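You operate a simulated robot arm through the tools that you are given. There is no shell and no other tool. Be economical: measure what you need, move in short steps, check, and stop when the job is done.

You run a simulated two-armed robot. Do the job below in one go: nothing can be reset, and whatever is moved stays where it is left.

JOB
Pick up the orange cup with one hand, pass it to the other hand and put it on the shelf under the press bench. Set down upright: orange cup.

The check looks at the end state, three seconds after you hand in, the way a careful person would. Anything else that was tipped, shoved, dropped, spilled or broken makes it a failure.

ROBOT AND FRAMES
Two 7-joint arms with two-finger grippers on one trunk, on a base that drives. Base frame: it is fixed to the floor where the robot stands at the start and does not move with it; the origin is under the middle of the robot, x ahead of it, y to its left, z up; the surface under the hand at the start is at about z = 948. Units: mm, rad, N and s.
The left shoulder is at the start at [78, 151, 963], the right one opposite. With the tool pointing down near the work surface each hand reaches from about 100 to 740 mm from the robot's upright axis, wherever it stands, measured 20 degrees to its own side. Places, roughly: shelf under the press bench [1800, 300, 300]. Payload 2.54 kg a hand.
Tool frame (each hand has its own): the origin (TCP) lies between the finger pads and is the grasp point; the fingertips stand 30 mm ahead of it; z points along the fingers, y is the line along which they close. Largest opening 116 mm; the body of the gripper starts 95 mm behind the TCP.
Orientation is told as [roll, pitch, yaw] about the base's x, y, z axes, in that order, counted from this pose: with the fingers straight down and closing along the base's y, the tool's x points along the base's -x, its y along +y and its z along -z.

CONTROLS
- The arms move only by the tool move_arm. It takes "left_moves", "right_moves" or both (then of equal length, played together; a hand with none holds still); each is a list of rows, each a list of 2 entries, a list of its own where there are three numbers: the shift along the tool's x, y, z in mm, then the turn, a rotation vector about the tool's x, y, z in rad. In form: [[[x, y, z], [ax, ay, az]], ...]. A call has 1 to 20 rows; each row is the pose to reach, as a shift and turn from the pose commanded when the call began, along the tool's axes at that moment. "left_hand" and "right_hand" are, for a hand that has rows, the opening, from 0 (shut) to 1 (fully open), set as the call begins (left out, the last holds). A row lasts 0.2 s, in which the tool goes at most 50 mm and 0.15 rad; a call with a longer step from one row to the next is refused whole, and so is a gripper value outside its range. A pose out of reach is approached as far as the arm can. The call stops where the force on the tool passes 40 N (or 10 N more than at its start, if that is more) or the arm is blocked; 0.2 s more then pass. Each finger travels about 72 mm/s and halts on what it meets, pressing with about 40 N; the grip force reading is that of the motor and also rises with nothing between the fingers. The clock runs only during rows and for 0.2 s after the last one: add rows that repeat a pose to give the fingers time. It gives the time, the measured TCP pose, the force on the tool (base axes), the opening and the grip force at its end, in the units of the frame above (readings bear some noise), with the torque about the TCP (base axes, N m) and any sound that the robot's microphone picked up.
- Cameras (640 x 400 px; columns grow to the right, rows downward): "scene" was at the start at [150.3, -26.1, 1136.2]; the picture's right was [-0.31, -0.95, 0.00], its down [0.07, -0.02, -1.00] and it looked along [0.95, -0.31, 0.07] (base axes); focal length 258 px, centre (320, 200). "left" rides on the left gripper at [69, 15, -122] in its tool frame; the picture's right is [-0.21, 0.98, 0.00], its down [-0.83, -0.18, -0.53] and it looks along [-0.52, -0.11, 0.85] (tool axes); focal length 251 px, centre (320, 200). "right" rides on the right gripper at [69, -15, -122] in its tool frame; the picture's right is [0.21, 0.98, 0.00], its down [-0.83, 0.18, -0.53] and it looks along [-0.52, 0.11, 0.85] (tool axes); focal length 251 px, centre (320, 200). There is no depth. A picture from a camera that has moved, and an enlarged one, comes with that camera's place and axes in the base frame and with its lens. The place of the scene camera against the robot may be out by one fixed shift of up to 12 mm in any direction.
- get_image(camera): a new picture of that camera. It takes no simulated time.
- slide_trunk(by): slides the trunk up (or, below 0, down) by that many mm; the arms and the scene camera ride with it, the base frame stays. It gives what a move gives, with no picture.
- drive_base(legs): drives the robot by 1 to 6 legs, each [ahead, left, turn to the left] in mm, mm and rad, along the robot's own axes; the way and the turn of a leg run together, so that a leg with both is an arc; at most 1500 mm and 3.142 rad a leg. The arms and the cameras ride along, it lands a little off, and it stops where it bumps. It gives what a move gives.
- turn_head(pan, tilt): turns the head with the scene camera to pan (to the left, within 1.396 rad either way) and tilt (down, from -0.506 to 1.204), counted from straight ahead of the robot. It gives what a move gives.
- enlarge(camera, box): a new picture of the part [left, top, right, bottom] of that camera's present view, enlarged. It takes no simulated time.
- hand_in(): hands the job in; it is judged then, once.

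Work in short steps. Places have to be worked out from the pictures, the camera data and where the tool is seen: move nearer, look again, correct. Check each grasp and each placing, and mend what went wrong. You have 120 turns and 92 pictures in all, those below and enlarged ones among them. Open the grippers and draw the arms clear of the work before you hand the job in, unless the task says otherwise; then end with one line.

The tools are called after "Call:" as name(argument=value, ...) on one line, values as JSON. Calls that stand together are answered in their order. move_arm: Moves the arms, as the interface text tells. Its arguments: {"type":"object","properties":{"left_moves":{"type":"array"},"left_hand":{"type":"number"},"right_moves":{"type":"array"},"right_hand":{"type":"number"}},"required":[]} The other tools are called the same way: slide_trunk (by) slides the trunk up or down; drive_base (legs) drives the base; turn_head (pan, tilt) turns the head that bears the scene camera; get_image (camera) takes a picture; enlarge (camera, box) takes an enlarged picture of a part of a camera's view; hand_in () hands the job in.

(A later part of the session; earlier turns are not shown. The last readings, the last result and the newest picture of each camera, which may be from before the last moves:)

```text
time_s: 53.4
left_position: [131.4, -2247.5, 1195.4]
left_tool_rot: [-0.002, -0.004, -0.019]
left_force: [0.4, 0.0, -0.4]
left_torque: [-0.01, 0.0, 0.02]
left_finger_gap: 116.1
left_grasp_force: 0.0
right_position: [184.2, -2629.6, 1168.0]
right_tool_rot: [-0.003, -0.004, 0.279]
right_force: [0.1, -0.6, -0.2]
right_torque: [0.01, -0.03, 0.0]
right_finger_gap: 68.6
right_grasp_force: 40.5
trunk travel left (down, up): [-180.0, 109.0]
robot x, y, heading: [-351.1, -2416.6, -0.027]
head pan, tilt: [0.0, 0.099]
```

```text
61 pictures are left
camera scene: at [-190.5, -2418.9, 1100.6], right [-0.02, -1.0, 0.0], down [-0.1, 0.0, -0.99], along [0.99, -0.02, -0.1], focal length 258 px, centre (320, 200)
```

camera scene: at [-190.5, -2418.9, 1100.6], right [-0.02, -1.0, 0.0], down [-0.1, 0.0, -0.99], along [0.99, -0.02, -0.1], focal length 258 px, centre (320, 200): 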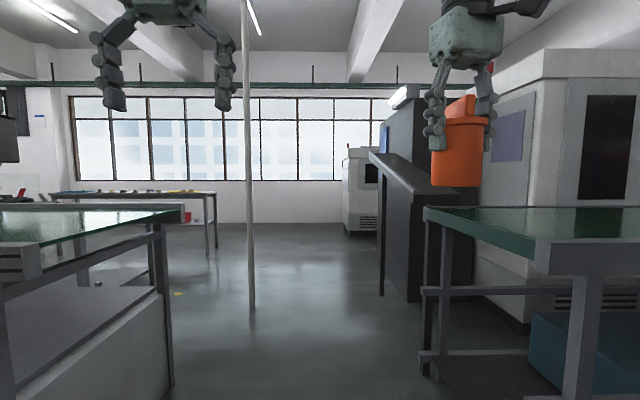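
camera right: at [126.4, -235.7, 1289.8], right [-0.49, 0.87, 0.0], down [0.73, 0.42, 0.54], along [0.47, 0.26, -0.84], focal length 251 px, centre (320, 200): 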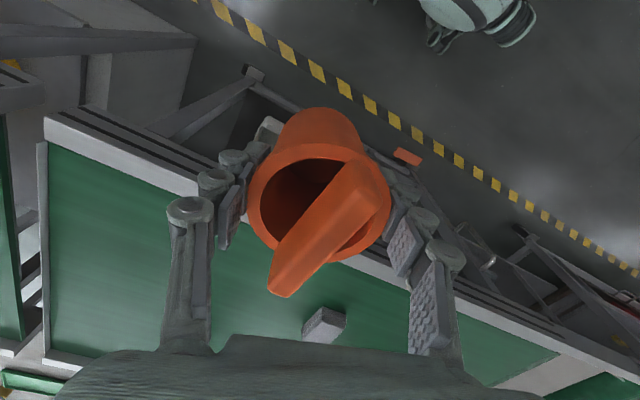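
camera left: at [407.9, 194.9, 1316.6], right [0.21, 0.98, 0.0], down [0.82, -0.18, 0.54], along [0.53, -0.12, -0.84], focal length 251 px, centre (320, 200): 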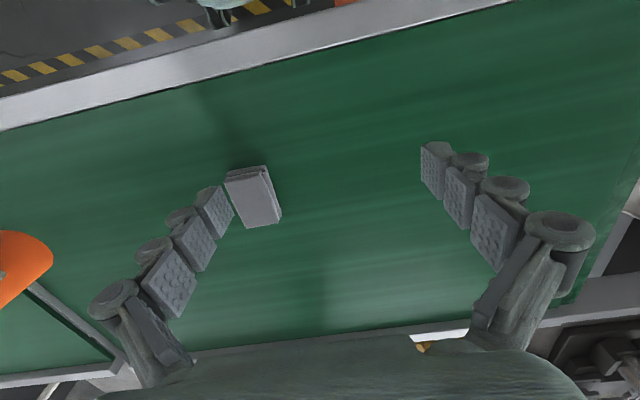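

The gap is clear. I straighten and drive ahead 1650 mm to x about 1300, then turn left to face along +y and look.

Call:
drive_base(legs=[[0, 0, 0.027], [1000, 0, 0], [650, 0, 0], [0, 0, 1.571]])

Call:
get_image(camera="scene")

Call:
get_image(camera="right")

```text
time_s: 66.1
left_position: [1104.9, -1936.0, 1196.0]
left_tool_rot: [0.0, -0.006, 1.587]
left_force: [1.1, 0.4, 0.4]
left_torque: [-0.04, 0.02, -0.02]
left_finger_gap: 115.9
left_grasp_force: 0.1
right_position: [1484.1, -1869.9, 1167.4]
right_tool_rot: [-0.001, -0.002, 1.888]
right_force: [-0.2, 0.1, -0.2]
right_torque: [-0.03, 0.01, 0.04]
right_finger_gap: 68.1
right_grasp_force: 40.2
trunk travel left (down, up): [-180.0, 109.0]
robot x, y, heading: [1294.0, -2409.8, 1.587]
head pan, tilt: [0.0, 0.099]
```

```text
60 pictures are left
camera scene: at [1288.2, -2248.8, 1100.6], right [1.0, 0.02, 0.0], down [0.0, -0.1, -0.99], along [-0.02, 0.99, -0.1], focal length 258 px, centre (320, 200)
```

scene: 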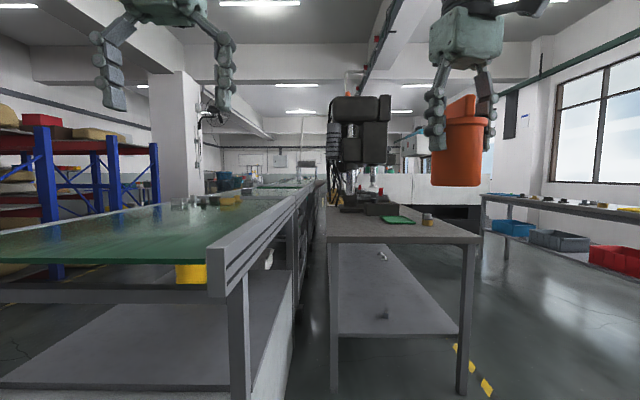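

```text
59 pictures are left
camera right: at [1520.0, -1930.8, 1289.8], right [-0.86, -0.51, 0.0], down [-0.43, 0.73, 0.54], along [-0.27, 0.46, -0.84], focal length 251 px, centre (320, 200)
```

right: 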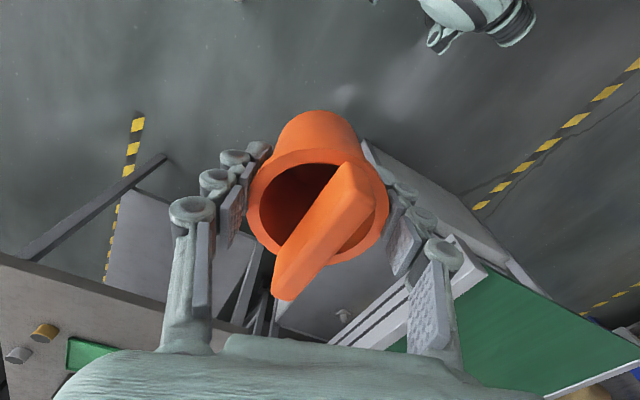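

That bench straight ahead is the press bench: it spans x about 1333 to 2000, its near end is at y about -1030 and its shelf is at z about 300. The slot beside the table is too narrow, so I'll use the aisle on its +x side.

Call:
drive_base(legs=[[0, 0, -1.587], [1400, 0, 0], [0, 0, 1.571]])

Call:
get_image(camera="scene")

```text
time_s: 80.9
left_position: [2518.6, -1924.2, 1196.5]
left_tool_rot: [-0.002, -0.005, 1.573]
left_force: [0.7, -0.5, -0.7]
left_torque: [0.0, -0.02, 0.0]
left_finger_gap: 116.0
left_grasp_force: 0.0
right_position: [2900.0, -1863.4, 1168.3]
right_tool_rot: [-0.002, -0.004, 1.87]
right_force: [-0.4, 0.1, -0.5]
right_torque: [-0.06, 0.0, -0.03]
right_finger_gap: 68.0
right_grasp_force: 40.3
trunk travel left (down, up): [-180.0, 109.0]
robot x, y, heading: [2695.5, -2402.8, 1.568]
head pan, tilt: [0.0, 0.099]
```

```text
58 pictures are left
camera scene: at [2697.0, -2240.2, 1100.6], right [1.0, 0.0, 0.0], down [0.0, -0.1, -0.99], along [0.0, 0.99, -0.1], focal length 258 px, centre (320, 200)
```

scene: 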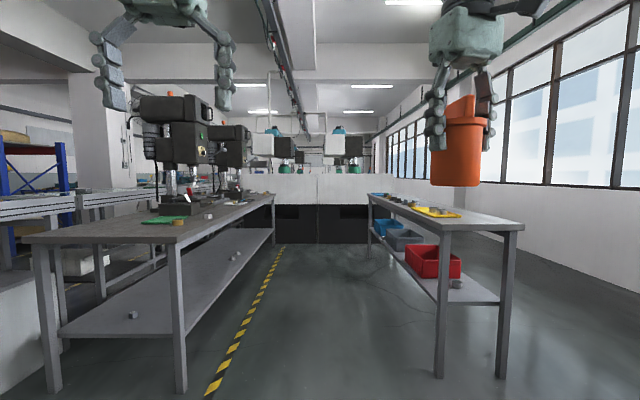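

The press bench runs y from -1050 to 1770 with its edge at x about 1985, and the aisle is clear. A small item seems to sit near [1880, 180] on the shelf. I drive to y about 300 and take a look.

Call:
drive_base(legs=[[1350, 0, 0], [1400, 0, 0]])

Call:
turn_head(pan=1.35, tilt=0.5)

Call:
get_image(camera="scene")

```text
time_s: 94.2
left_position: [2548.4, 823.5, 1196.2]
left_tool_rot: [-0.003, -0.006, 1.563]
left_force: [-0.1, 0.5, 0.5]
left_torque: [0.02, 0.0, -0.03]
left_finger_gap: 115.9
left_grasp_force: 0.1
right_position: [2928.6, 877.8, 1167.4]
right_tool_rot: [-0.001, -0.003, 1.862]
right_force: [-0.3, 0.2, -0.7]
right_torque: [-0.02, -0.02, -0.03]
right_finger_gap: 68.1
right_grasp_force: 40.6
trunk travel left (down, up): [-180.0, 109.0]
robot x, y, heading: [2722.3, 340.1, 1.568]
head pan, tilt: [0.0, 0.099]
```

```text
time_s: 95.8
left_position: [2547.5, 822.3, 1196.1]
left_tool_rot: [-0.003, -0.006, 1.561]
left_force: [0.5, -0.7, -0.6]
left_torque: [-0.02, 0.02, -0.02]
left_finger_gap: 115.9
left_grasp_force: 0.1
right_position: [2930.5, 879.5, 1167.8]
right_tool_rot: [-0.001, -0.004, 1.863]
right_force: [0.2, -0.4, -1.4]
right_torque: [-0.03, 0.0, 0.02]
right_finger_gap: 68.1
right_grasp_force: 40.6
trunk travel left (down, up): [-180.0, 109.0]
robot x, y, heading: [2723.9, 343.1, 1.564]
head pan, tilt: [1.349, 0.499]
```

```text
57 pictures are left
camera scene: at [2634.4, 432.9, 1063.6], right [0.23, 0.97, 0.0], down [0.47, -0.11, -0.88], along [-0.85, 0.2, -0.48], focal length 258 px, centre (320, 200)
```

scene: 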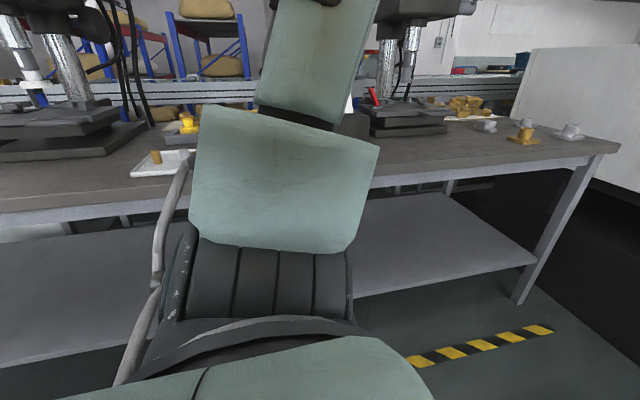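

I turn left to face the bench (-x); the hands clear its edge.

Call:
drive_base(legs=[[0, 0, 1.577]])

Call:
turn_head(pan=0.0, tilt=0.4)

Call:
get_image(camera="scene")

```text
time_s: 100.1
left_position: [2249.6, 154.5, 1195.6]
left_tool_rot: [-0.002, -0.005, -3.123]
left_force: [-0.2, -0.8, 0.1]
left_torque: [-0.05, 0.01, 0.01]
left_finger_gap: 116.2
left_grasp_force: 0.0
right_position: [2182.2, 533.5, 1168.0]
right_tool_rot: [-0.003, -0.003, -2.823]
right_force: [-0.2, 0.0, -1.3]
right_torque: [0.03, 0.0, -0.01]
right_finger_gap: 67.9
right_grasp_force: 40.1
trunk travel left (down, up): [-180.0, 109.0]
robot x, y, heading: [2725.3, 344.7, -3.121]
head pan, tilt: [1.349, 0.499]
```

```text
time_s: 101.6
left_position: [2248.9, 154.2, 1196.5]
left_tool_rot: [-0.003, -0.006, -3.121]
left_force: [0.2, 0.0, -0.7]
left_torque: [0.01, 0.0, 0.03]
left_finger_gap: 116.2
left_grasp_force: 0.0
right_position: [2182.8, 536.7, 1166.8]
right_tool_rot: [0.005, -0.003, -2.827]
right_force: [-0.2, 0.2, -0.7]
right_torque: [0.02, 0.04, -0.02]
right_finger_gap: 68.4
right_grasp_force: 39.9
trunk travel left (down, up): [-180.0, 109.0]
robot x, y, heading: [2721.6, 344.6, -3.126]
head pan, tilt: [0.0, 0.4]
```

```text
56 pictures are left
camera scene: at [2568.1, 309.8, 1070.0], right [-0.36, 0.93, 0.0], down [0.39, 0.15, -0.91], along [-0.85, -0.33, -0.42], focal length 258 px, centre (320, 200)
```

scene: 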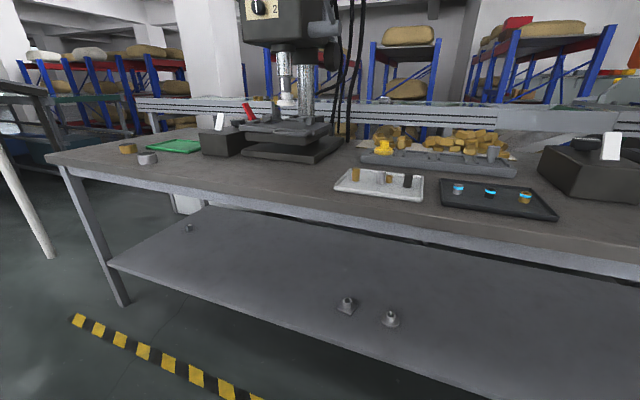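

The shelf holds two small parts near [1871, 305] and [1871, 146], so I'll aim at y about 480. First the handover: I move the head aside, then bring the right hand inward, yawing it so that the left hand can reach in between its fingers' line.

Call:
turn_head(pan=1.0, tilt=0.0)

Call:
move_arm(right_moves=[[[2, 10, 5], [0, 0, -0.1]], [[4, 22, 10], [0, 0, -0.2]], [[7, 34, 17], [0, 0, -0.3]], [[9, 46, 24], [0, 0, -0.4]], [[11, 56, 30], [0, 0, -0.5]], [[13, 66, 35], [0, 0, -0.6]], [[15.6, 78, 40], [0, 0, -0.7]], [[15.6, 78, 40], [0, 0, -0.7]], [[15.6, 78, 40], [0, 0, -0.7]]])

Call:
get_image(camera="left")

```text
time_s: 102.9
left_position: [2249.2, 153.8, 1196.6]
left_tool_rot: [-0.002, -0.006, -3.122]
left_force: [-0.1, 0.7, -0.8]
left_torque: [0.0, 0.03, 0.01]
left_finger_gap: 116.4
left_grasp_force: 0.1
right_position: [2183.1, 534.4, 1168.4]
right_tool_rot: [-0.002, -0.002, -2.823]
right_force: [0.6, 0.8, -1.1]
right_torque: [0.0, -0.06, -0.01]
right_finger_gap: 68.3
right_grasp_force: 40.0
trunk travel left (down, up): [-180.0, 109.0]
robot x, y, heading: [2724.1, 341.4, -3.121]
head pan, tilt: [1.0, 0.0]
```

```text
time_s: 104.9
left_position: [2250.6, 154.5, 1196.6]
left_tool_rot: [-0.002, -0.005, -3.123]
left_force: [0.2, 0.2, 0.3]
left_torque: [0.01, -0.02, 0.0]
left_finger_gap: 116.0
left_grasp_force: 0.0
right_position: [2199.9, 485.4, 1138.3]
right_tool_rot: [0.021, -0.003, -2.128]
right_force: [-0.3, 0.2, -2.3]
right_torque: [0.0, 0.01, -0.02]
right_finger_gap: 68.1
right_grasp_force: 39.6
right hand out of reach, approached as far as the arm can: row 5, 6, 7, 8, 9
trunk travel left (down, up): [-180.0, 109.0]
robot x, y, heading: [2720.7, 342.1, -3.123]
head pan, tilt: [1.0, 0.0]
```

```text
55 pictures are left
camera left: at [2319.4, 139.8, 1316.8], right [-0.2, -0.98, 0.0], down [-0.83, 0.17, 0.54], along [-0.53, 0.11, -0.84], focal length 251 px, centre (320, 200)
```

left: 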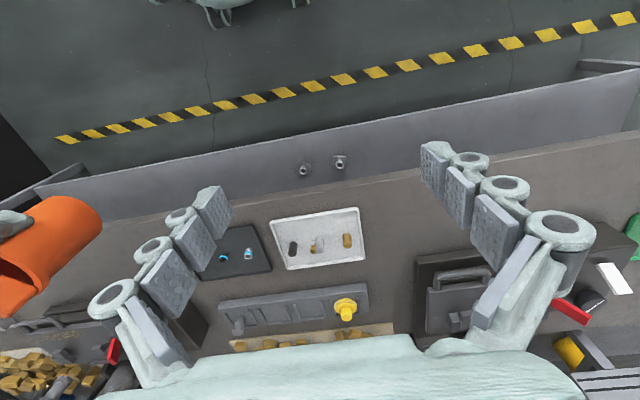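

The right arm stops at about robot-frame [518, -153] with yaw 0.99, which is fine for the handover. I bring the left hand to a standoff behind the cup, fingers tilted forward and yawed to point along the right fingers' line.

Call:
move_arm(left_moves=[[[8, -28, 10], [0.033, -0.11, 0.058]], [[16, -56, 20], [0.065, -0.22, 0.117]], [[25, -85, 31], [0.098, -0.33, 0.175]], [[33, -114, 41], [0.131, -0.44, 0.233]], [[41, -142, 51], [0.163, -0.55, 0.292]], [[49, -171, 61], [0.196, -0.66, 0.35]], [[58, -199, 72], [0.229, -0.77, 0.408]], [[66, -228, 82], [0.261, -0.88, 0.467]], [[74, -256, 92], [0.294, -0.99, 0.525]], [[74, -256, 92], [0.294, -0.99, 0.525]], [[74, -256, 92], [0.294, -0.99, 0.525]]], left_hand=1)

Call:
get_image(camera="left")

Call:
get_image(camera="right")

```text
time_s: 107.3
left_position: [2317.2, 411.7, 1104.5]
left_tool_rot: [0.003, -1.026, 2.582]
left_force: [-0.7, 0.2, 0.8]
left_torque: [-0.03, -0.02, 0.02]
left_finger_gap: 115.9
left_grasp_force: 0.1
right_position: [2199.9, 483.7, 1137.8]
right_tool_rot: [0.02, 0.002, -2.127]
right_force: [-1.1, 0.7, -0.3]
right_torque: [0.0, -0.03, 0.02]
right_finger_gap: 68.2
right_grasp_force: 39.7
trunk travel left (down, up): [-180.0, 109.0]
robot x, y, heading: [2723.9, 342.0, -3.118]
head pan, tilt: [1.0, 0.0]
```

```text
54 pictures are left
camera left: at [2429.3, 324.8, 1108.7], right [-0.61, -0.77, 0.18], down [0.12, 0.14, 0.98], along [-0.78, 0.62, 0.01], focal length 251 px, centre (320, 200)
```

left: 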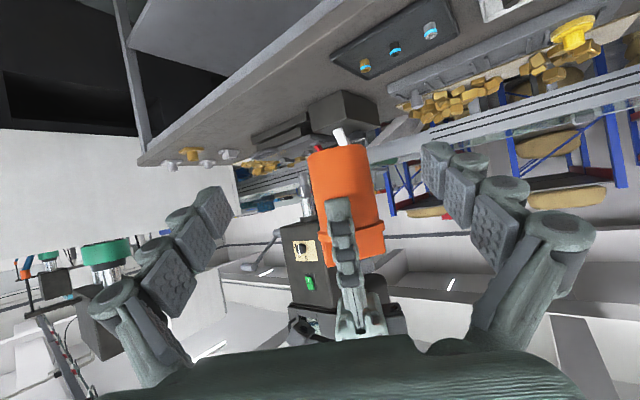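

```text
53 pictures are left
camera right: at [2220.9, 551.3, 1259.5], right [0.94, -0.33, 0.02], down [-0.29, -0.79, 0.54], along [-0.16, -0.51, -0.84], focal length 251 px, centre (320, 200)
```

right: 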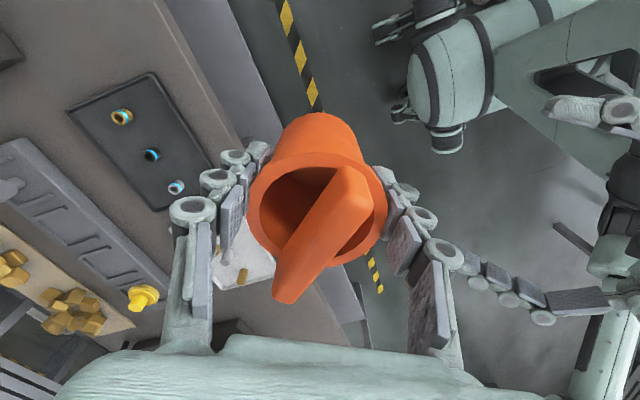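

The left view shows the cup sits about 14 mm off-centre in the right fingers (it was gripped off the diameter, which explains the 70 to 68 mm gap), so its axis is near [2192, 472]. I shift the left hand sideways to line up and advance part of the way.

Call:
move_arm(left_moves=[[[0, 14.5, 0], [0, 0, 0]], [[-18, 14.5, 30], [0, 0, 0]], [[-36, 14.5, 60], [0, 0, 0]], [[-36, 14.5, 60], [0, 0, 0]]])

Call:
get_image(camera="left")

Call:
get_image(camera="right")

```text
time_s: 108.3
left_position: [2250.4, 437.2, 1105.0]
left_tool_rot: [0.0, -1.024, 2.582]
left_force: [0.8, 0.7, 0.8]
left_torque: [0.0, 0.02, 0.0]
left_finger_gap: 116.1
left_grasp_force: 0.0
right_position: [2198.8, 482.3, 1138.8]
right_tool_rot: [0.019, -0.001, -2.126]
right_force: [0.1, 0.4, -1.5]
right_torque: [0.03, -0.03, -0.01]
right_finger_gap: 68.1
right_grasp_force: 39.7
trunk travel left (down, up): [-180.0, 109.0]
robot x, y, heading: [2724.2, 346.5, -3.122]
head pan, tilt: [1.0, 0.0]
```

```text
52 pictures are left
camera left: at [2361.3, 349.7, 1108.2], right [-0.61, -0.77, 0.18], down [0.12, 0.14, 0.98], along [-0.78, 0.62, 0.01], focal length 251 px, centre (320, 200)
```

left: 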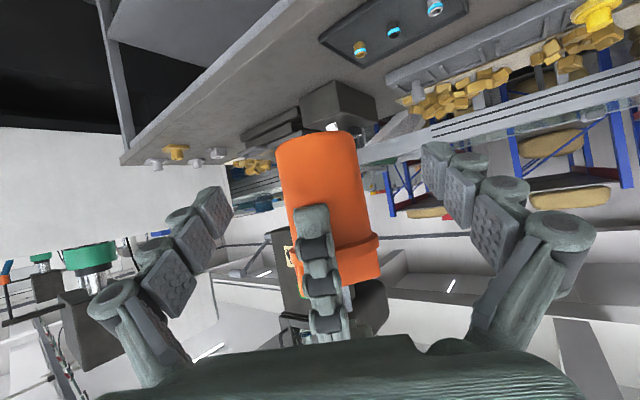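

```text
51 pictures are left
camera right: at [2221.0, 551.1, 1259.5], right [0.94, -0.33, 0.02], down [-0.29, -0.79, 0.54], along [-0.16, -0.51, -0.84], focal length 251 px, centre (320, 200)
```

right: 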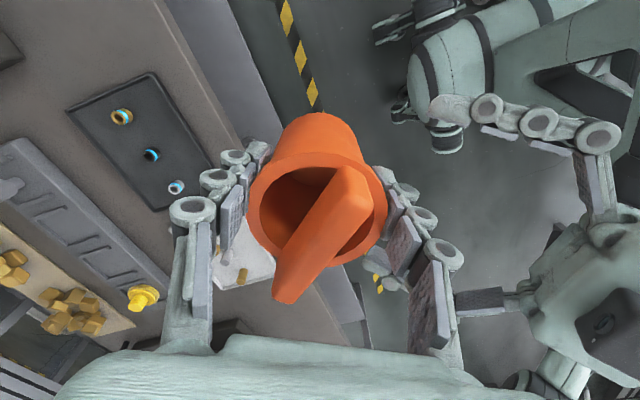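

Lateral alignment is now within about 3 mm and the cup is upright. I advance the last 58 mm.

Call:
move_arm(left_moves=[[[-10, -2, 17], [0, 0, 0]], [[-20, -2, 34], [0, 0, 0]], [[-30, -2, 50], [0, 0, 0]], [[-30, -2, 50], [0, 0, 0]]])

Call:
get_image(camera="left")

Call:
get_image(camera="right")

```text
time_s: 109.3
left_position: [2201.7, 469.0, 1103.8]
left_tool_rot: [0.004, -1.023, 2.584]
left_force: [0.4, 0.1, -0.1]
left_torque: [-0.02, 0.03, 0.0]
left_finger_gap: 115.8
left_grasp_force: 0.0
right_position: [2199.4, 483.8, 1137.8]
right_tool_rot: [0.019, 0.0, -2.127]
right_force: [-0.3, 0.0, -1.1]
right_torque: [0.01, -0.03, -0.01]
right_finger_gap: 68.1
right_grasp_force: 40.0
trunk travel left (down, up): [-180.0, 109.0]
robot x, y, heading: [2726.1, 342.3, -3.127]
head pan, tilt: [1.0, 0.0]
```

```text
50 pictures are left
camera left: at [2313.5, 381.6, 1107.3], right [-0.61, -0.77, 0.18], down [0.12, 0.14, 0.98], along [-0.78, 0.62, 0.01], focal length 251 px, centre (320, 200)
```

left: 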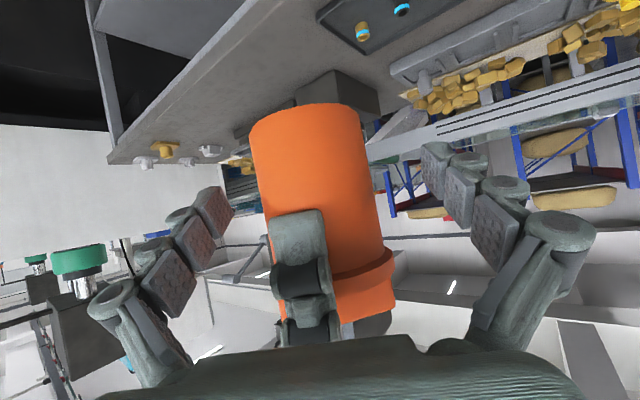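

```text
49 pictures are left
camera right: at [2221.0, 551.1, 1259.5], right [0.94, -0.33, 0.02], down [-0.29, -0.79, 0.54], along [-0.16, -0.51, -0.84], focal length 251 px, centre (320, 200)
```

right: 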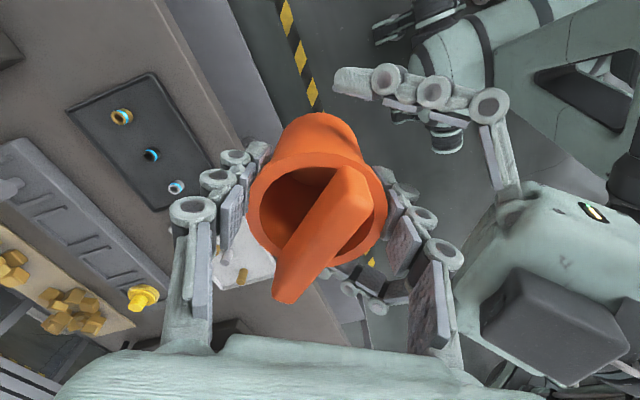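

Well centred. I close the left hand on the cup body.

Call:
move_arm(left_moves=[[[0, 0, 0], [0, 0, 0]], [[0, 0, 0], [0, 0, 0]], [[0, 0, 0], [0, 0, 0]], [[0, 0, 0], [0, 0, 0]], [[0, 0, 0], [0, 0, 0]]], left_hand=0)

Call:
get_image(camera="left")

```text
time_s: 110.5
left_position: [2204.5, 470.0, 1103.3]
left_tool_rot: [0.002, -1.024, 2.577]
left_force: [13.8, 8.2, 1.3]
left_torque: [0.28, -0.16, -0.25]
left_finger_gap: 64.1
left_grasp_force: 40.0
right_position: [2197.6, 481.8, 1137.0]
right_tool_rot: [0.017, -0.002, -2.123]
right_force: [-13.8, -8.4, -3.3]
right_torque: [-0.56, 0.61, 0.02]
right_finger_gap: 68.1
right_grasp_force: 40.1
trunk travel left (down, up): [-180.0, 109.0]
robot x, y, heading: [2726.4, 342.2, -3.123]
head pan, tilt: [1.0, 0.0]
```

```text
48 pictures are left
camera left: at [2314.8, 382.3, 1107.4], right [-0.61, -0.77, 0.18], down [0.12, 0.14, 0.98], along [-0.78, 0.63, 0.01], focal length 251 px, centre (320, 200)
```

left: 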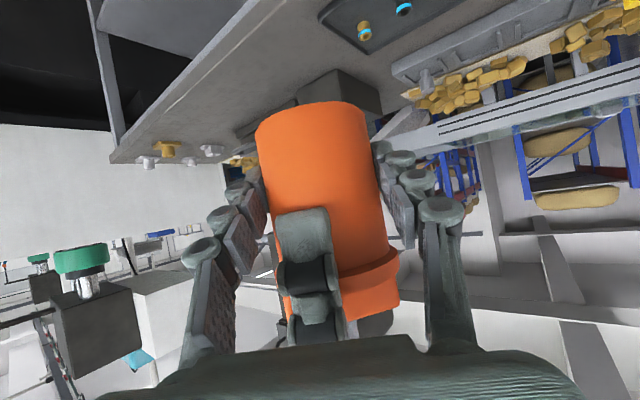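

Both hands hold it: the left gap is 64 mm with a 40 N grip. I open the right hand part-way so that its near finger stays off the left palm.

Call:
move_arm(right_moves=[[[0, 0, 0], [0, 0, 0]], [[0, 0, 0], [0, 0, 0]], [[0, 0, 0], [0, 0, 0]]], right_hand=0.75)

Call:
get_image(camera="right")

Call:
get_image(camera="left")

```text
time_s: 111.3
left_position: [2201.8, 468.2, 1103.7]
left_tool_rot: [0.003, -1.025, 2.584]
left_force: [0.1, 1.3, -0.3]
left_torque: [0.02, -0.04, 0.04]
left_finger_gap: 64.3
left_grasp_force: 39.3
right_position: [2198.5, 484.0, 1137.1]
right_tool_rot: [0.018, 0.002, -2.127]
right_force: [0.1, -0.5, 0.2]
right_torque: [0.02, -0.03, 0.01]
right_finger_gap: 87.3
right_grasp_force: 0.1
trunk travel left (down, up): [-180.0, 109.0]
robot x, y, heading: [2722.0, 344.0, -3.119]
head pan, tilt: [1.0, 0.0]
```

```text
47 pictures are left
camera right: at [2221.0, 551.0, 1259.6], right [0.94, -0.33, 0.02], down [-0.29, -0.79, 0.54], along [-0.16, -0.51, -0.84], focal length 251 px, centre (320, 200)
```

right: 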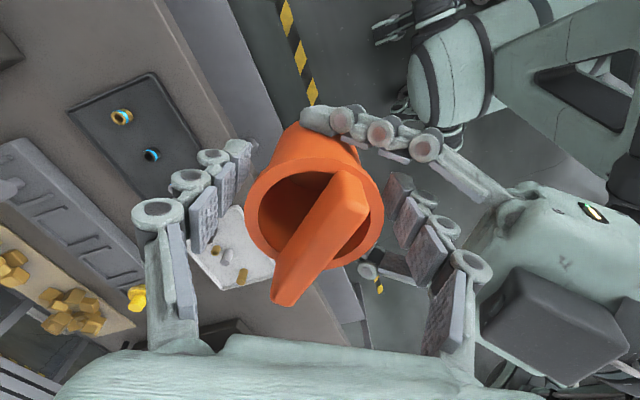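

```text
46 pictures are left
camera left: at [2313.6, 381.4, 1107.3], right [-0.61, -0.77, 0.18], down [0.12, 0.14, 0.98], along [-0.78, 0.62, 0.01], focal length 251 px, centre (320, 200)
```

left: 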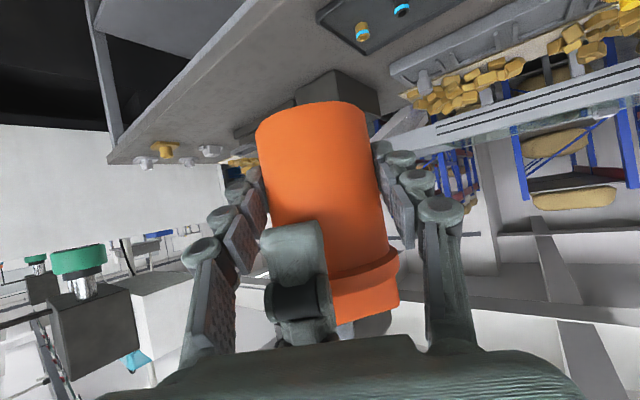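

The left hand holds the cup alone. I lower the left hand straight down 90 mm while the right rises a little to separate them.

Call:
move_arm(left_moves=[[[19, 0, 12], [0, 0, 0]], [[38, 0, 23], [0, 0, 0]], [[58, 0, 35], [0, 0, 0]], [[77, 0, 47], [0, 0, 0]], [[77, 0, 47], [0, 0, 0]]], right_moves=[[[0, 0, -6], [0, 0, 0]], [[0, 0, -12], [0, 0, 0]], [[0, 0, -18], [0, 0, 0]], [[0, 0, -25], [0, 0, 0]], [[0, 0, -25], [0, 0, 0]]])

Call:
get_image(camera="right")

```text
time_s: 112.5
left_position: [2203.1, 468.9, 1013.0]
left_tool_rot: [0.003, -1.026, 2.585]
left_force: [-0.3, 0.4, 1.3]
left_torque: [-0.03, -0.01, -0.01]
left_finger_gap: 64.3
left_grasp_force: 40.0
right_position: [2203.6, 479.1, 1169.9]
right_tool_rot: [-0.009, -0.003, -2.122]
right_force: [-0.3, -0.4, -0.4]
right_torque: [-0.01, 0.01, 0.0]
right_finger_gap: 87.1
right_grasp_force: 0.0
trunk travel left (down, up): [-180.0, 109.0]
robot x, y, heading: [2723.8, 341.4, -3.116]
head pan, tilt: [1.0, 0.0]
```

```text
45 pictures are left
camera right: at [2228.7, 545.6, 1291.8], right [0.94, -0.33, -0.01], down [-0.27, -0.8, 0.54], along [-0.18, -0.5, -0.84], focal length 251 px, centre (320, 200)
```

right: 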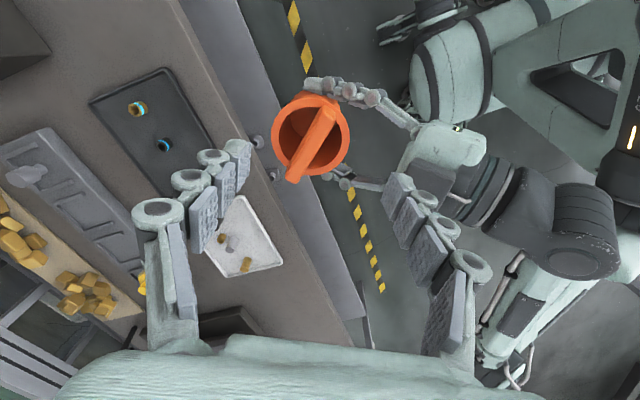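

Separated cleanly. I move the right hand well away to its own side and unwind its yaw.

Call:
move_arm(right_moves=[[[40, 0, 0], [0, 0, 0.1]], [[80, 0, 0], [0, 0, 0.2]], [[120, 0, 0], [0, 0, 0.3]], [[160, 0, 0], [0, 0, 0.4]], [[200, 0, 0], [0, 0, 0.55]], [[240, 0, 0], [0, 0, 0.69]], [[240, 0, 0], [0, 0, 0.69]]])

Call:
turn_head(pan=0.1, tilt=0.5)

Call:
get_image(camera="scene")

```text
time_s: 114.1
left_position: [2202.5, 469.1, 1013.3]
left_tool_rot: [0.002, -1.025, 2.585]
left_force: [-0.4, 0.2, -0.3]
left_torque: [0.01, 0.0, 0.01]
left_finger_gap: 64.3
left_grasp_force: 40.2
right_position: [2330.2, 683.1, 1169.9]
right_tool_rot: [-0.004, -0.003, -2.813]
right_force: [-0.6, 0.3, 0.7]
right_torque: [-0.01, -0.01, 0.03]
right_finger_gap: 86.9
right_grasp_force: 0.1
trunk travel left (down, up): [-180.0, 109.0]
robot x, y, heading: [2723.0, 338.7, -3.123]
head pan, tilt: [1.0, 0.0]
```

```text
time_s: 115.3
left_position: [2201.4, 469.3, 1013.2]
left_tool_rot: [0.001, -1.024, 2.584]
left_force: [-0.4, 0.2, -0.8]
left_torque: [-0.01, 0.0, 0.03]
left_finger_gap: 64.1
left_grasp_force: 39.4
right_position: [2326.4, 689.5, 1163.2]
right_tool_rot: [0.016, 0.008, -2.82]
right_force: [0.5, 1.5, -0.5]
right_torque: [-0.01, -0.02, -0.01]
right_finger_gap: 86.9
right_grasp_force: 0.0
trunk travel left (down, up): [-180.0, 109.0]
robot x, y, heading: [2727.7, 343.6, -3.121]
head pan, tilt: [0.099, 0.499]
```

```text
44 pictures are left
camera scene: at [2579.4, 287.9, 1074.2], right [-0.59, 0.81, 0.0], down [0.3, 0.22, -0.93], along [-0.75, -0.55, -0.37], focal length 258 px, centre (320, 200)
```

scene: 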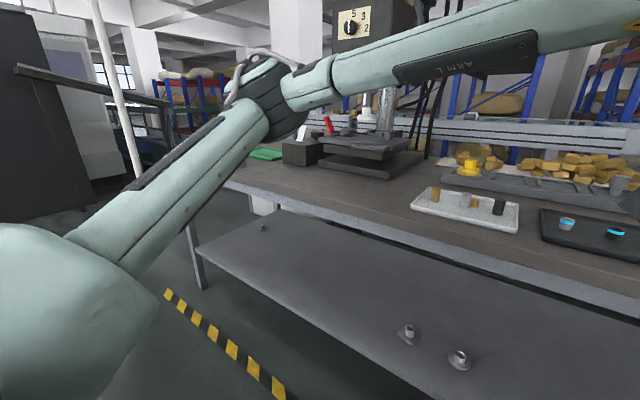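

The right elbow still blocks the head. I move the right hand further outward and look ahead at the shelf.

Call:
move_arm(right_moves=[[[0, -40, 0], [0, 0, 0]], [[0, -80, 0], [0, 0, 0]], [[0, -120, 0], [0, 0, 0]], [[0, -160, 0], [0, 0, 0]], [[0, -160, 0], [0, 0, 0]]])

Call:
turn_head(pan=-0.1, tilt=0.5)

Call:
get_image(camera="scene")

```text
time_s: 116.5
left_position: [2202.4, 469.0, 1013.5]
left_tool_rot: [0.001, -1.024, 2.584]
left_force: [-0.5, -0.6, -0.6]
left_torque: [-0.02, -0.02, -0.03]
left_finger_gap: 64.0
left_grasp_force: 39.7
right_position: [2276.4, 836.1, 1169.1]
right_tool_rot: [-0.003, -0.003, -2.814]
right_force: [0.3, -0.5, -0.6]
right_torque: [-0.01, -0.01, -0.02]
right_finger_gap: 86.6
right_grasp_force: 0.0
trunk travel left (down, up): [-180.0, 109.0]
robot x, y, heading: [2724.3, 344.2, -3.126]
head pan, tilt: [0.099, 0.499]
```

```text
time_s: 117.2
left_position: [2203.0, 469.3, 1013.0]
left_tool_rot: [0.001, -1.024, 2.583]
left_force: [-0.3, -0.1, -1.3]
left_torque: [0.0, -0.02, 0.03]
left_finger_gap: 64.1
left_grasp_force: 40.3
right_position: [2276.0, 836.8, 1168.8]
right_tool_rot: [-0.001, -0.004, -2.813]
right_force: [0.2, 0.4, -0.4]
right_torque: [0.01, 0.03, -0.04]
right_finger_gap: 87.1
right_grasp_force: 0.0
trunk travel left (down, up): [-180.0, 109.0]
robot x, y, heading: [2721.2, 340.4, -3.124]
head pan, tilt: [-0.099, 0.499]
```

```text
43 pictures are left
camera scene: at [2563.6, 350.1, 1063.6], right [0.08, 1.0, 0.0], down [0.48, -0.04, -0.88], along [-0.88, 0.07, -0.48], focal length 258 px, centre (320, 200)
```

scene: 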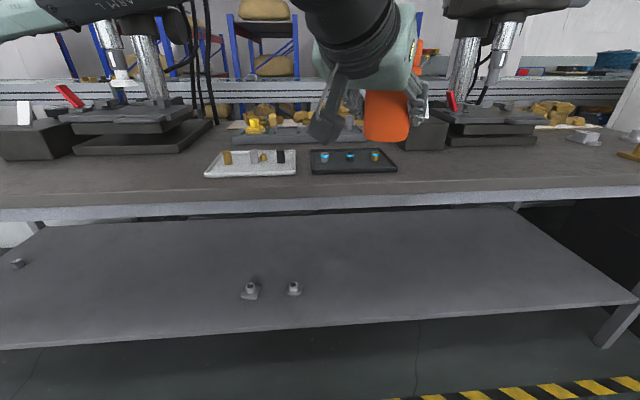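

The shelf is well seen: its front edge is at x about 2005, and it is clear for y from 400 to 750. I lower the trunk fully, draw the right hand back, and start lowering the left hand in the open aisle.

Call:
slide_trunk(by=-175)

Call:
move_arm(right_moves=[[[30, 0, 0], [0, 0, 0]], [[60, 0, 0], [0, 0, 0]], [[90, 0, 0], [0, 0, 0]], [[120, 0, 0], [0, 0, 0]], [[150, 0, 0], [0, 0, 0]], [[180, 0, 0], [0, 0, 0]], [[180, 0, 0], [0, 0, 0]]], left_moves=[[[35, 13, 11], [0, 0, 0]], [[70, 26, 22], [0, 0, 0]], [[105, 40, 34], [0, 0, 0]], [[140, 53, 45], [0, 0, 0]], [[175, 66, 56], [0, 0, 0]], [[210, 80, 67], [0, 0, 0]], [[210, 80, 67], [0, 0, 0]]])

Call:
get_image(camera="scene")

```text
time_s: 119.2
left_position: [2202.2, 468.5, 838.1]
left_tool_rot: [0.0, -1.023, 2.583]
left_force: [-0.4, -0.3, -0.1]
left_torque: [0.0, -0.02, 0.02]
left_finger_gap: 64.0
left_grasp_force: 40.0
right_position: [2276.1, 836.1, 994.1]
right_tool_rot: [-0.002, -0.005, -2.815]
right_force: [0.5, 0.9, 0.0]
right_torque: [0.01, -0.01, 0.04]
right_finger_gap: 86.9
right_grasp_force: 0.1
trunk travel left (down, up): [-5.0, 284.0]
robot x, y, heading: [2723.9, 343.9, -3.123]
head pan, tilt: [-0.099, 0.499]
```

```text
time_s: 120.8
left_position: [2203.8, 373.3, 623.0]
left_tool_rot: [0.001, -1.025, 2.582]
left_force: [-0.2, -0.4, -0.7]
left_torque: [-0.01, -0.03, -0.03]
left_finger_gap: 64.0
left_grasp_force: 40.1
right_position: [2445.8, 894.6, 994.6]
right_tool_rot: [-0.002, -0.003, -2.813]
right_force: [-0.2, -0.6, -1.9]
right_torque: [0.01, 0.0, -0.01]
right_finger_gap: 87.0
right_grasp_force: 0.1
trunk travel left (down, up): [-5.0, 284.0]
robot x, y, heading: [2724.0, 341.4, -3.121]
head pan, tilt: [-0.099, 0.499]
```

```text
42 pictures are left
camera scene: at [2563.6, 350.1, 888.6], right [0.08, 1.0, 0.0], down [0.48, -0.04, -0.88], along [-0.88, 0.07, -0.48], focal length 258 px, centre (320, 200)
```

scene: 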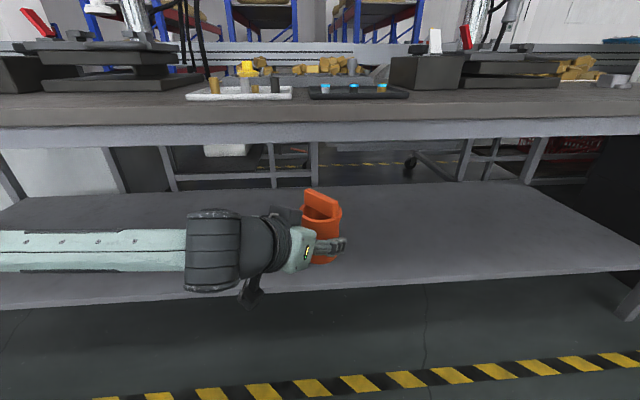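

It tracks well. I lower straight down another 210 mm.

Call:
move_arm(left_moves=[[[31, 0, 19], [0, 0, 0]], [[61, 0, 37], [0, 0, 0]], [[92, 0, 56], [0, 0, 0]], [[122, 0, 74], [0, 0, 0]], [[153, 0, 93], [0, 0, 0]], [[180, 0, 109], [0, 0, 0]], [[180, 0, 109], [0, 0, 0]]])

Call:
get_image(camera="scene")

Call:
get_image(camera="left")

```text
time_s: 122.4
left_position: [2203.7, 374.3, 552.0]
left_tool_rot: [0.001, -1.024, 2.583]
left_force: [-0.4, -0.4, -0.8]
left_torque: [-0.02, -0.03, -0.02]
left_finger_gap: 64.1
left_grasp_force: 39.6
left hand out of reach, approached as far as the arm can: row 3, 4, 5, 6, 7
right_position: [2446.8, 893.4, 994.1]
right_tool_rot: [-0.001, -0.003, -2.814]
right_force: [0.4, -0.4, 1.0]
right_torque: [0.01, 0.02, -0.02]
right_finger_gap: 86.9
right_grasp_force: 0.1
trunk travel left (down, up): [-5.0, 284.0]
robot x, y, heading: [2721.5, 343.1, -3.12]
head pan, tilt: [-0.099, 0.499]
```

```text
41 pictures are left
camera scene: at [2563.6, 350.1, 888.6], right [0.08, 1.0, 0.0], down [0.48, -0.04, -0.88], along [-0.88, 0.07, -0.48], focal length 258 px, centre (320, 200)
```

scene: 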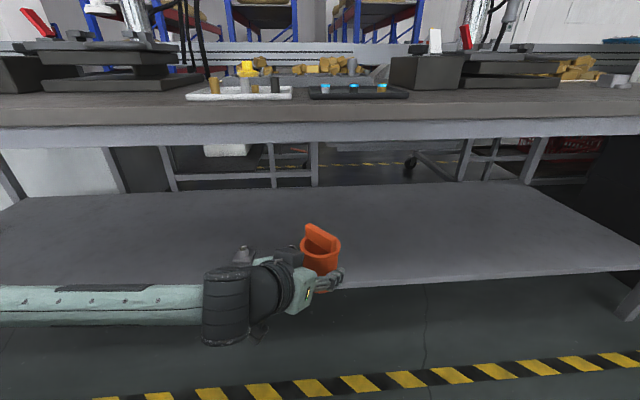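

```text
40 pictures are left
camera left: at [2315.1, 286.1, 556.5], right [-0.61, -0.77, 0.18], down [0.12, 0.14, 0.98], along [-0.78, 0.62, 0.01], focal length 251 px, centre (320, 200)
```

left: 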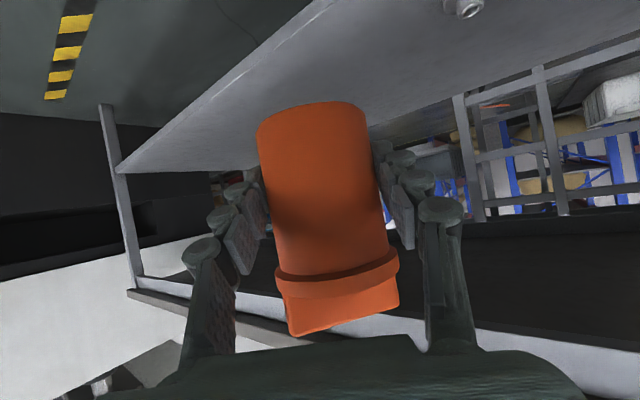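

The left arm hits a limit at z 552 in this posture. I move forward and left while turning the hand to point more straight ahead, which should unwind the elbow.

Call:
move_arm(left_moves=[[[-6, 26, 10], [-0.065, 0, -0.039]], [[-12, 53, 19], [-0.13, 0, -0.078]], [[-18, 79, 29], [-0.193, 0, -0.118]], [[-24, 106, 39], [-0.258, 0, -0.157]], [[-29.5, 132, 48.5], [-0.322, 0, -0.196]], [[-29.5, 132, 48.5], [-0.322, 0, -0.196]]])

```text
time_s: 123.8
left_position: [2085.5, 289.9, 552.8]
left_tool_rot: [0.002, -1.024, 2.96]
left_force: [0.2, -0.2, 0.5]
left_torque: [0.01, -0.02, 0.01]
left_finger_gap: 64.3
left_grasp_force: 39.3
right_position: [2447.4, 893.5, 993.4]
right_tool_rot: [-0.001, -0.004, -2.812]
right_force: [-0.1, 0.9, 0.4]
right_torque: [0.0, -0.03, 0.0]
right_finger_gap: 87.0
right_grasp_force: 0.1
trunk travel left (down, up): [-5.0, 284.0]
robot x, y, heading: [2726.0, 343.2, -3.125]
head pan, tilt: [-0.099, 0.499]
```

Reached. Now straight down again 150 mm.

Call:
move_arm(left_moves=[[[32, 0, 19.5], [0, 0, 0]], [[64, 0, 39], [0, 0, 0]], [[96, 0, 58.5], [0, 0, 0]], [[128, 0, 78], [0, 0, 0]], [[128, 0, 78], [0, 0, 0]]])

Call:
get_image(camera="scene")

```text
time_s: 125.0
left_position: [2078.1, 319.3, 423.8]
left_tool_rot: [0.03, -1.002, 2.961]
left_force: [-0.7, 0.1, 0.5]
left_torque: [0.0, -0.01, 0.03]
left_finger_gap: 64.2
left_grasp_force: 40.1
left hand out of reach, approached as far as the arm can: row 2, 3, 4, 5
right_position: [2447.3, 893.9, 993.9]
right_tool_rot: [0.001, -0.005, -2.812]
right_force: [0.5, 0.5, -0.2]
right_torque: [-0.02, -0.02, -0.02]
right_finger_gap: 87.1
right_grasp_force: 0.1
trunk travel left (down, up): [-5.0, 284.0]
robot x, y, heading: [2723.7, 342.7, -3.119]
head pan, tilt: [-0.099, 0.499]
```

```text
39 pictures are left
camera scene: at [2563.5, 350.1, 888.6], right [0.08, 1.0, 0.0], down [0.48, -0.04, -0.88], along [-0.88, 0.07, -0.48], focal length 258 px, centre (320, 200)
```

scene: 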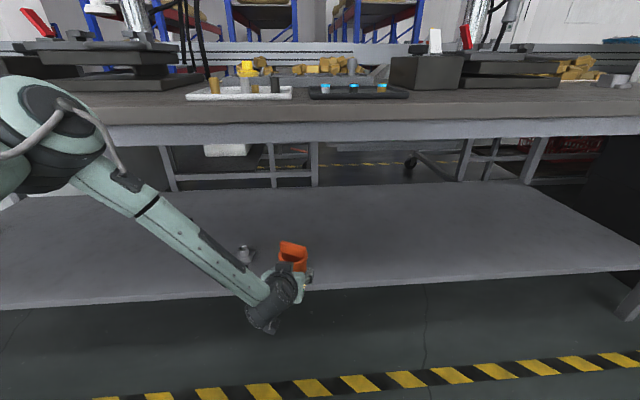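

At z 424 the limit shows again, with the elbow raised on the left. I'll shift the base 160 mm to its right (base +y), clear of the small parts, then extend the arm forward to flatten the elbow.

Call:
drive_base(legs=[[0, -160, 0]])

Call:
move_arm(left_moves=[[[-10, 0, 17], [0, 0, 0]], [[-21, 0, 34], [0, 0, 0]], [[-31, 0, 51], [0, 0, 0]], [[-42, 0, 67], [0, 0, 0]], [[-52, 0, 84], [0, 0, 0]], [[-52, 0, 84], [0, 0, 0]]])

Call:
get_image(camera="scene")

```text
time_s: 127.2
left_position: [2075.5, 479.2, 423.6]
left_tool_rot: [0.027, -1.002, 2.961]
left_force: [-0.3, -0.9, 0.2]
left_torque: [0.0, -0.01, 0.01]
left_finger_gap: 64.2
left_grasp_force: 40.3
right_position: [2444.0, 1051.9, 993.9]
right_tool_rot: [-0.002, -0.004, -2.811]
right_force: [0.2, -0.5, 0.2]
right_torque: [-0.03, 0.0, -0.03]
right_finger_gap: 87.0
right_grasp_force: 0.1
trunk travel left (down, up): [-5.0, 284.0]
robot x, y, heading: [2718.6, 507.1, -3.124]
head pan, tilt: [-0.099, 0.499]
```

```text
time_s: 128.6
left_position: [1977.2, 495.4, 423.0]
left_tool_rot: [0.028, -1.0, 2.961]
left_force: [-0.2, -0.5, 0.6]
left_torque: [-0.02, 0.03, -0.03]
left_finger_gap: 64.2
left_grasp_force: 39.9
right_position: [2443.5, 1052.5, 993.7]
right_tool_rot: [-0.002, -0.004, -2.812]
right_force: [-0.5, 0.3, 0.3]
right_torque: [-0.01, -0.03, -0.01]
right_finger_gap: 87.0
right_grasp_force: 0.0
trunk travel left (down, up): [-5.0, 284.0]
robot x, y, heading: [2721.6, 499.4, -3.122]
head pan, tilt: [-0.099, 0.499]
```

```text
38 pictures are left
camera scene: at [2560.6, 509.2, 888.5], right [0.08, 1.0, 0.0], down [0.48, -0.04, -0.88], along [-0.88, 0.07, -0.48], focal length 258 px, centre (320, 200)
```

scene: 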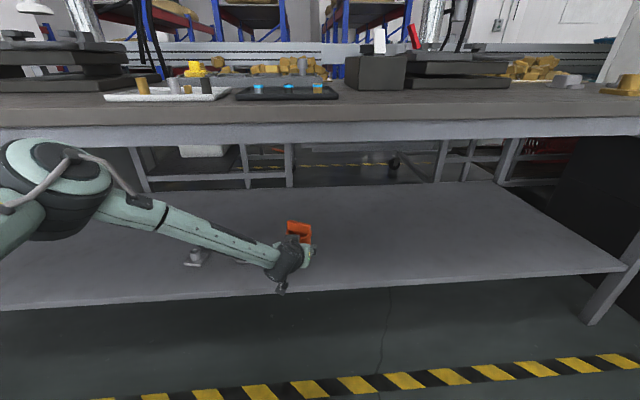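

Better: the elbow is now low and well clear. I lower 45 mm toward the shelf.

Call:
move_arm(left_moves=[[[19, 0, 12], [0, 0, 0]], [[38, 0, 24], [0, 0, 0]], [[38, 0, 24], [0, 0, 0]]])

Call:
get_image(camera="left")

```text
time_s: 129.4
left_position: [1978.2, 493.2, 377.5]
left_tool_rot: [0.028, -1.001, 2.963]
left_force: [0.6, -0.9, -0.1]
left_torque: [-0.02, -0.02, -0.03]
left_finger_gap: 64.4
left_grasp_force: 39.9
right_position: [2443.3, 1052.8, 993.2]
right_tool_rot: [-0.001, -0.005, -2.812]
right_force: [0.3, -0.6, -0.6]
right_torque: [0.02, 0.01, 0.01]
right_finger_gap: 86.9
right_grasp_force: 0.1
trunk travel left (down, up): [-5.0, 284.0]
robot x, y, heading: [2718.9, 502.3, -3.126]
head pan, tilt: [-0.099, 0.499]
```

```text
37 pictures are left
camera left: at [2113.9, 456.5, 384.2], right [-0.27, -0.94, 0.2], down [0.03, 0.19, 0.98], along [-0.96, 0.27, -0.02], focal length 251 px, centre (320, 200)
```

left: 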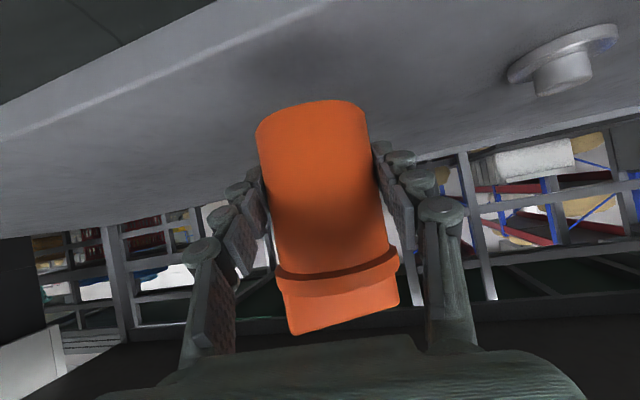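

Tracking is good now, and the cup's bottom is about 40 mm above the shelf. I drive 70 mm ahead to bring the cup deeper, then correct the residual tilt.

Call:
drive_base(legs=[[70, 0, 0]])

Call:
move_arm(left_moves=[[[0, 0, 0], [0.015, -0.012, 0]], [[0, 0, 0], [0.028, -0.024, 0]], [[0, 0, 0], [0.028, -0.024, 0]]])

Call:
get_image(camera="scene")

Call:
get_image(camera="left")

```text
time_s: 130.4
left_position: [1908.3, 491.6, 378.5]
left_tool_rot: [0.029, -1.003, 2.961]
left_force: [-0.4, 0.1, 0.2]
left_torque: [-0.05, -0.02, -0.01]
left_finger_gap: 64.4
left_grasp_force: 40.0
right_position: [2374.2, 1052.5, 994.5]
right_tool_rot: [-0.002, -0.004, -2.812]
right_force: [2.1, 0.3, 0.1]
right_torque: [0.01, 0.01, -0.01]
right_finger_gap: 87.2
right_grasp_force: 0.0
trunk travel left (down, up): [-5.0, 284.0]
robot x, y, heading: [2653.8, 500.4, -3.126]
head pan, tilt: [-0.099, 0.499]
```

```text
time_s: 131.2
left_position: [1909.2, 492.7, 377.8]
left_tool_rot: [0.028, -1.001, 2.958]
left_force: [0.9, -0.6, 0.0]
left_torque: [0.02, 0.0, 0.0]
left_finger_gap: 64.5
left_grasp_force: 40.2
right_position: [2375.0, 1051.9, 994.7]
right_tool_rot: [-0.002, -0.004, -2.811]
right_force: [-0.5, -0.4, -0.2]
right_torque: [-0.01, 0.03, 0.01]
right_finger_gap: 87.0
right_grasp_force: 0.1
trunk travel left (down, up): [-5.0, 284.0]
robot x, y, heading: [2650.6, 496.3, -3.124]
head pan, tilt: [-0.099, 0.499]
```

```text
36 pictures are left
camera scene: at [2491.3, 508.0, 888.5], right [0.08, 1.0, 0.0], down [0.48, -0.04, -0.88], along [-0.88, 0.07, -0.48], focal length 258 px, centre (320, 200)
```

scene: 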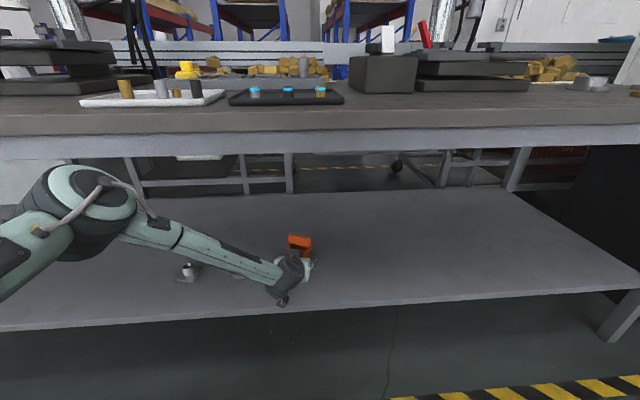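

```text
35 pictures are left
camera left: at [2044.7, 455.3, 384.4], right [-0.27, -0.94, 0.2], down [0.03, 0.19, 0.98], along [-0.96, 0.27, -0.02], focal length 251 px, centre (320, 200)
```

left: 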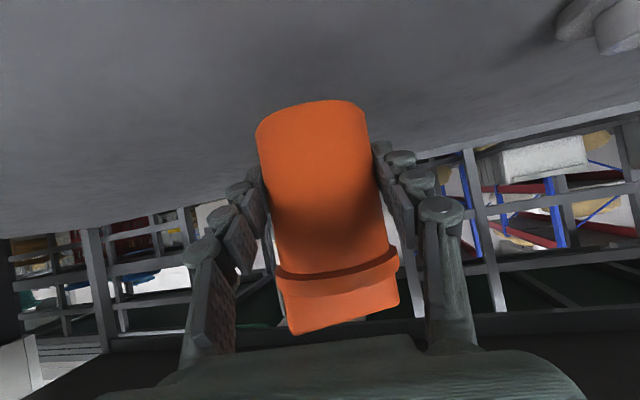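

The tilt stays within about 0.03 rad at a joint limit, which is harmless since the cup settles flat. I lower gently to just above the expected contact.

Call:
move_arm(left_moves=[[[8.4, 0, 5.4], [0, 0, 0]], [[16.8, 0, 10.8], [0, 0, 0]], [[23.6, 0, 15.1], [0, 0, 0]], [[23.6, 0, 15.1], [0, 0, 0]]])

Call:
get_image(camera="left")

```text
time_s: 132.2
left_position: [1908.8, 493.7, 377.9]
left_tool_rot: [0.026, -1.002, 2.959]
left_force: [0.4, 0.3, 0.9]
left_torque: [0.01, 0.03, 0.02]
left_finger_gap: 64.5
left_grasp_force: 40.2
left hand out of reach, approached as far as the arm can: row 1, 2, 3, 4
right_position: [2374.3, 1053.0, 993.8]
right_tool_rot: [-0.003, -0.002, -2.811]
right_force: [0.8, 0.2, 0.1]
right_torque: [0.02, -0.02, 0.0]
right_finger_gap: 87.0
right_grasp_force: 0.1
trunk travel left (down, up): [-5.0, 284.0]
robot x, y, heading: [2652.9, 500.8, -3.118]
head pan, tilt: [-0.099, 0.499]
```

```text
34 pictures are left
camera left: at [2044.6, 455.2, 384.4], right [-0.27, -0.94, 0.2], down [0.03, 0.19, 0.98], along [-0.96, 0.27, -0.02], focal length 251 px, centre (320, 200)
```

left: 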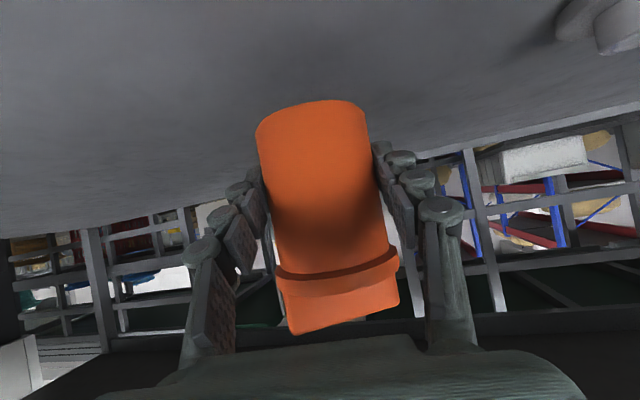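

The wrist is at its limit here. Reaching farther forward earlier freed it, so I extend 50 mm forward at the same height, then test lowering.

Call:
move_arm(left_moves=[[[-9, 0, 14], [-0.01, 0.008, 0]], [[-18, 0, 28], [-0.02, 0.016, 0]], [[-27, 0, 42], [-0.028, 0.024, 0]], [[-27, 0, 42], [-0.028, 0.024, 0]]])

Call:
move_arm(left_moves=[[[8.4, 0, 5.4], [0, 0, 0]], [[16.8, 0, 10.8], [0, 0, 0]], [[21, 0, 13.5], [0, 0, 0]], [[21, 0, 13.5], [0, 0, 0]]])

```text
time_s: 133.2
left_position: [1860.0, 501.8, 378.2]
left_tool_rot: [0.027, -0.999, 2.961]
left_force: [-0.5, -0.9, -0.3]
left_torque: [0.0, -0.02, 0.0]
left_finger_gap: 64.2
left_grasp_force: 40.2
right_position: [2373.5, 1052.3, 993.7]
right_tool_rot: [-0.002, -0.003, -2.811]
right_force: [0.5, -0.6, -0.5]
right_torque: [0.03, 0.03, -0.04]
right_finger_gap: 87.1
right_grasp_force: 0.0
trunk travel left (down, up): [-5.0, 284.0]
robot x, y, heading: [2649.8, 497.4, -3.12]
head pan, tilt: [-0.099, 0.499]
```

```text
time_s: 134.2
left_position: [1859.5, 500.2, 354.7]
left_tool_rot: [0.028, -1.0, 2.958]
left_force: [0.5, 0.9, 0.3]
left_torque: [0.0, 0.0, 0.01]
left_finger_gap: 64.6
left_grasp_force: 40.2
right_position: [2373.9, 1051.1, 993.7]
right_tool_rot: [-0.002, -0.002, -2.812]
right_force: [-0.7, 0.1, 0.3]
right_torque: [0.01, 0.0, -0.01]
right_finger_gap: 87.3
right_grasp_force: 0.1
trunk travel left (down, up): [-5.0, 284.0]
robot x, y, heading: [2652.4, 502.0, -3.121]
head pan, tilt: [-0.099, 0.499]
```

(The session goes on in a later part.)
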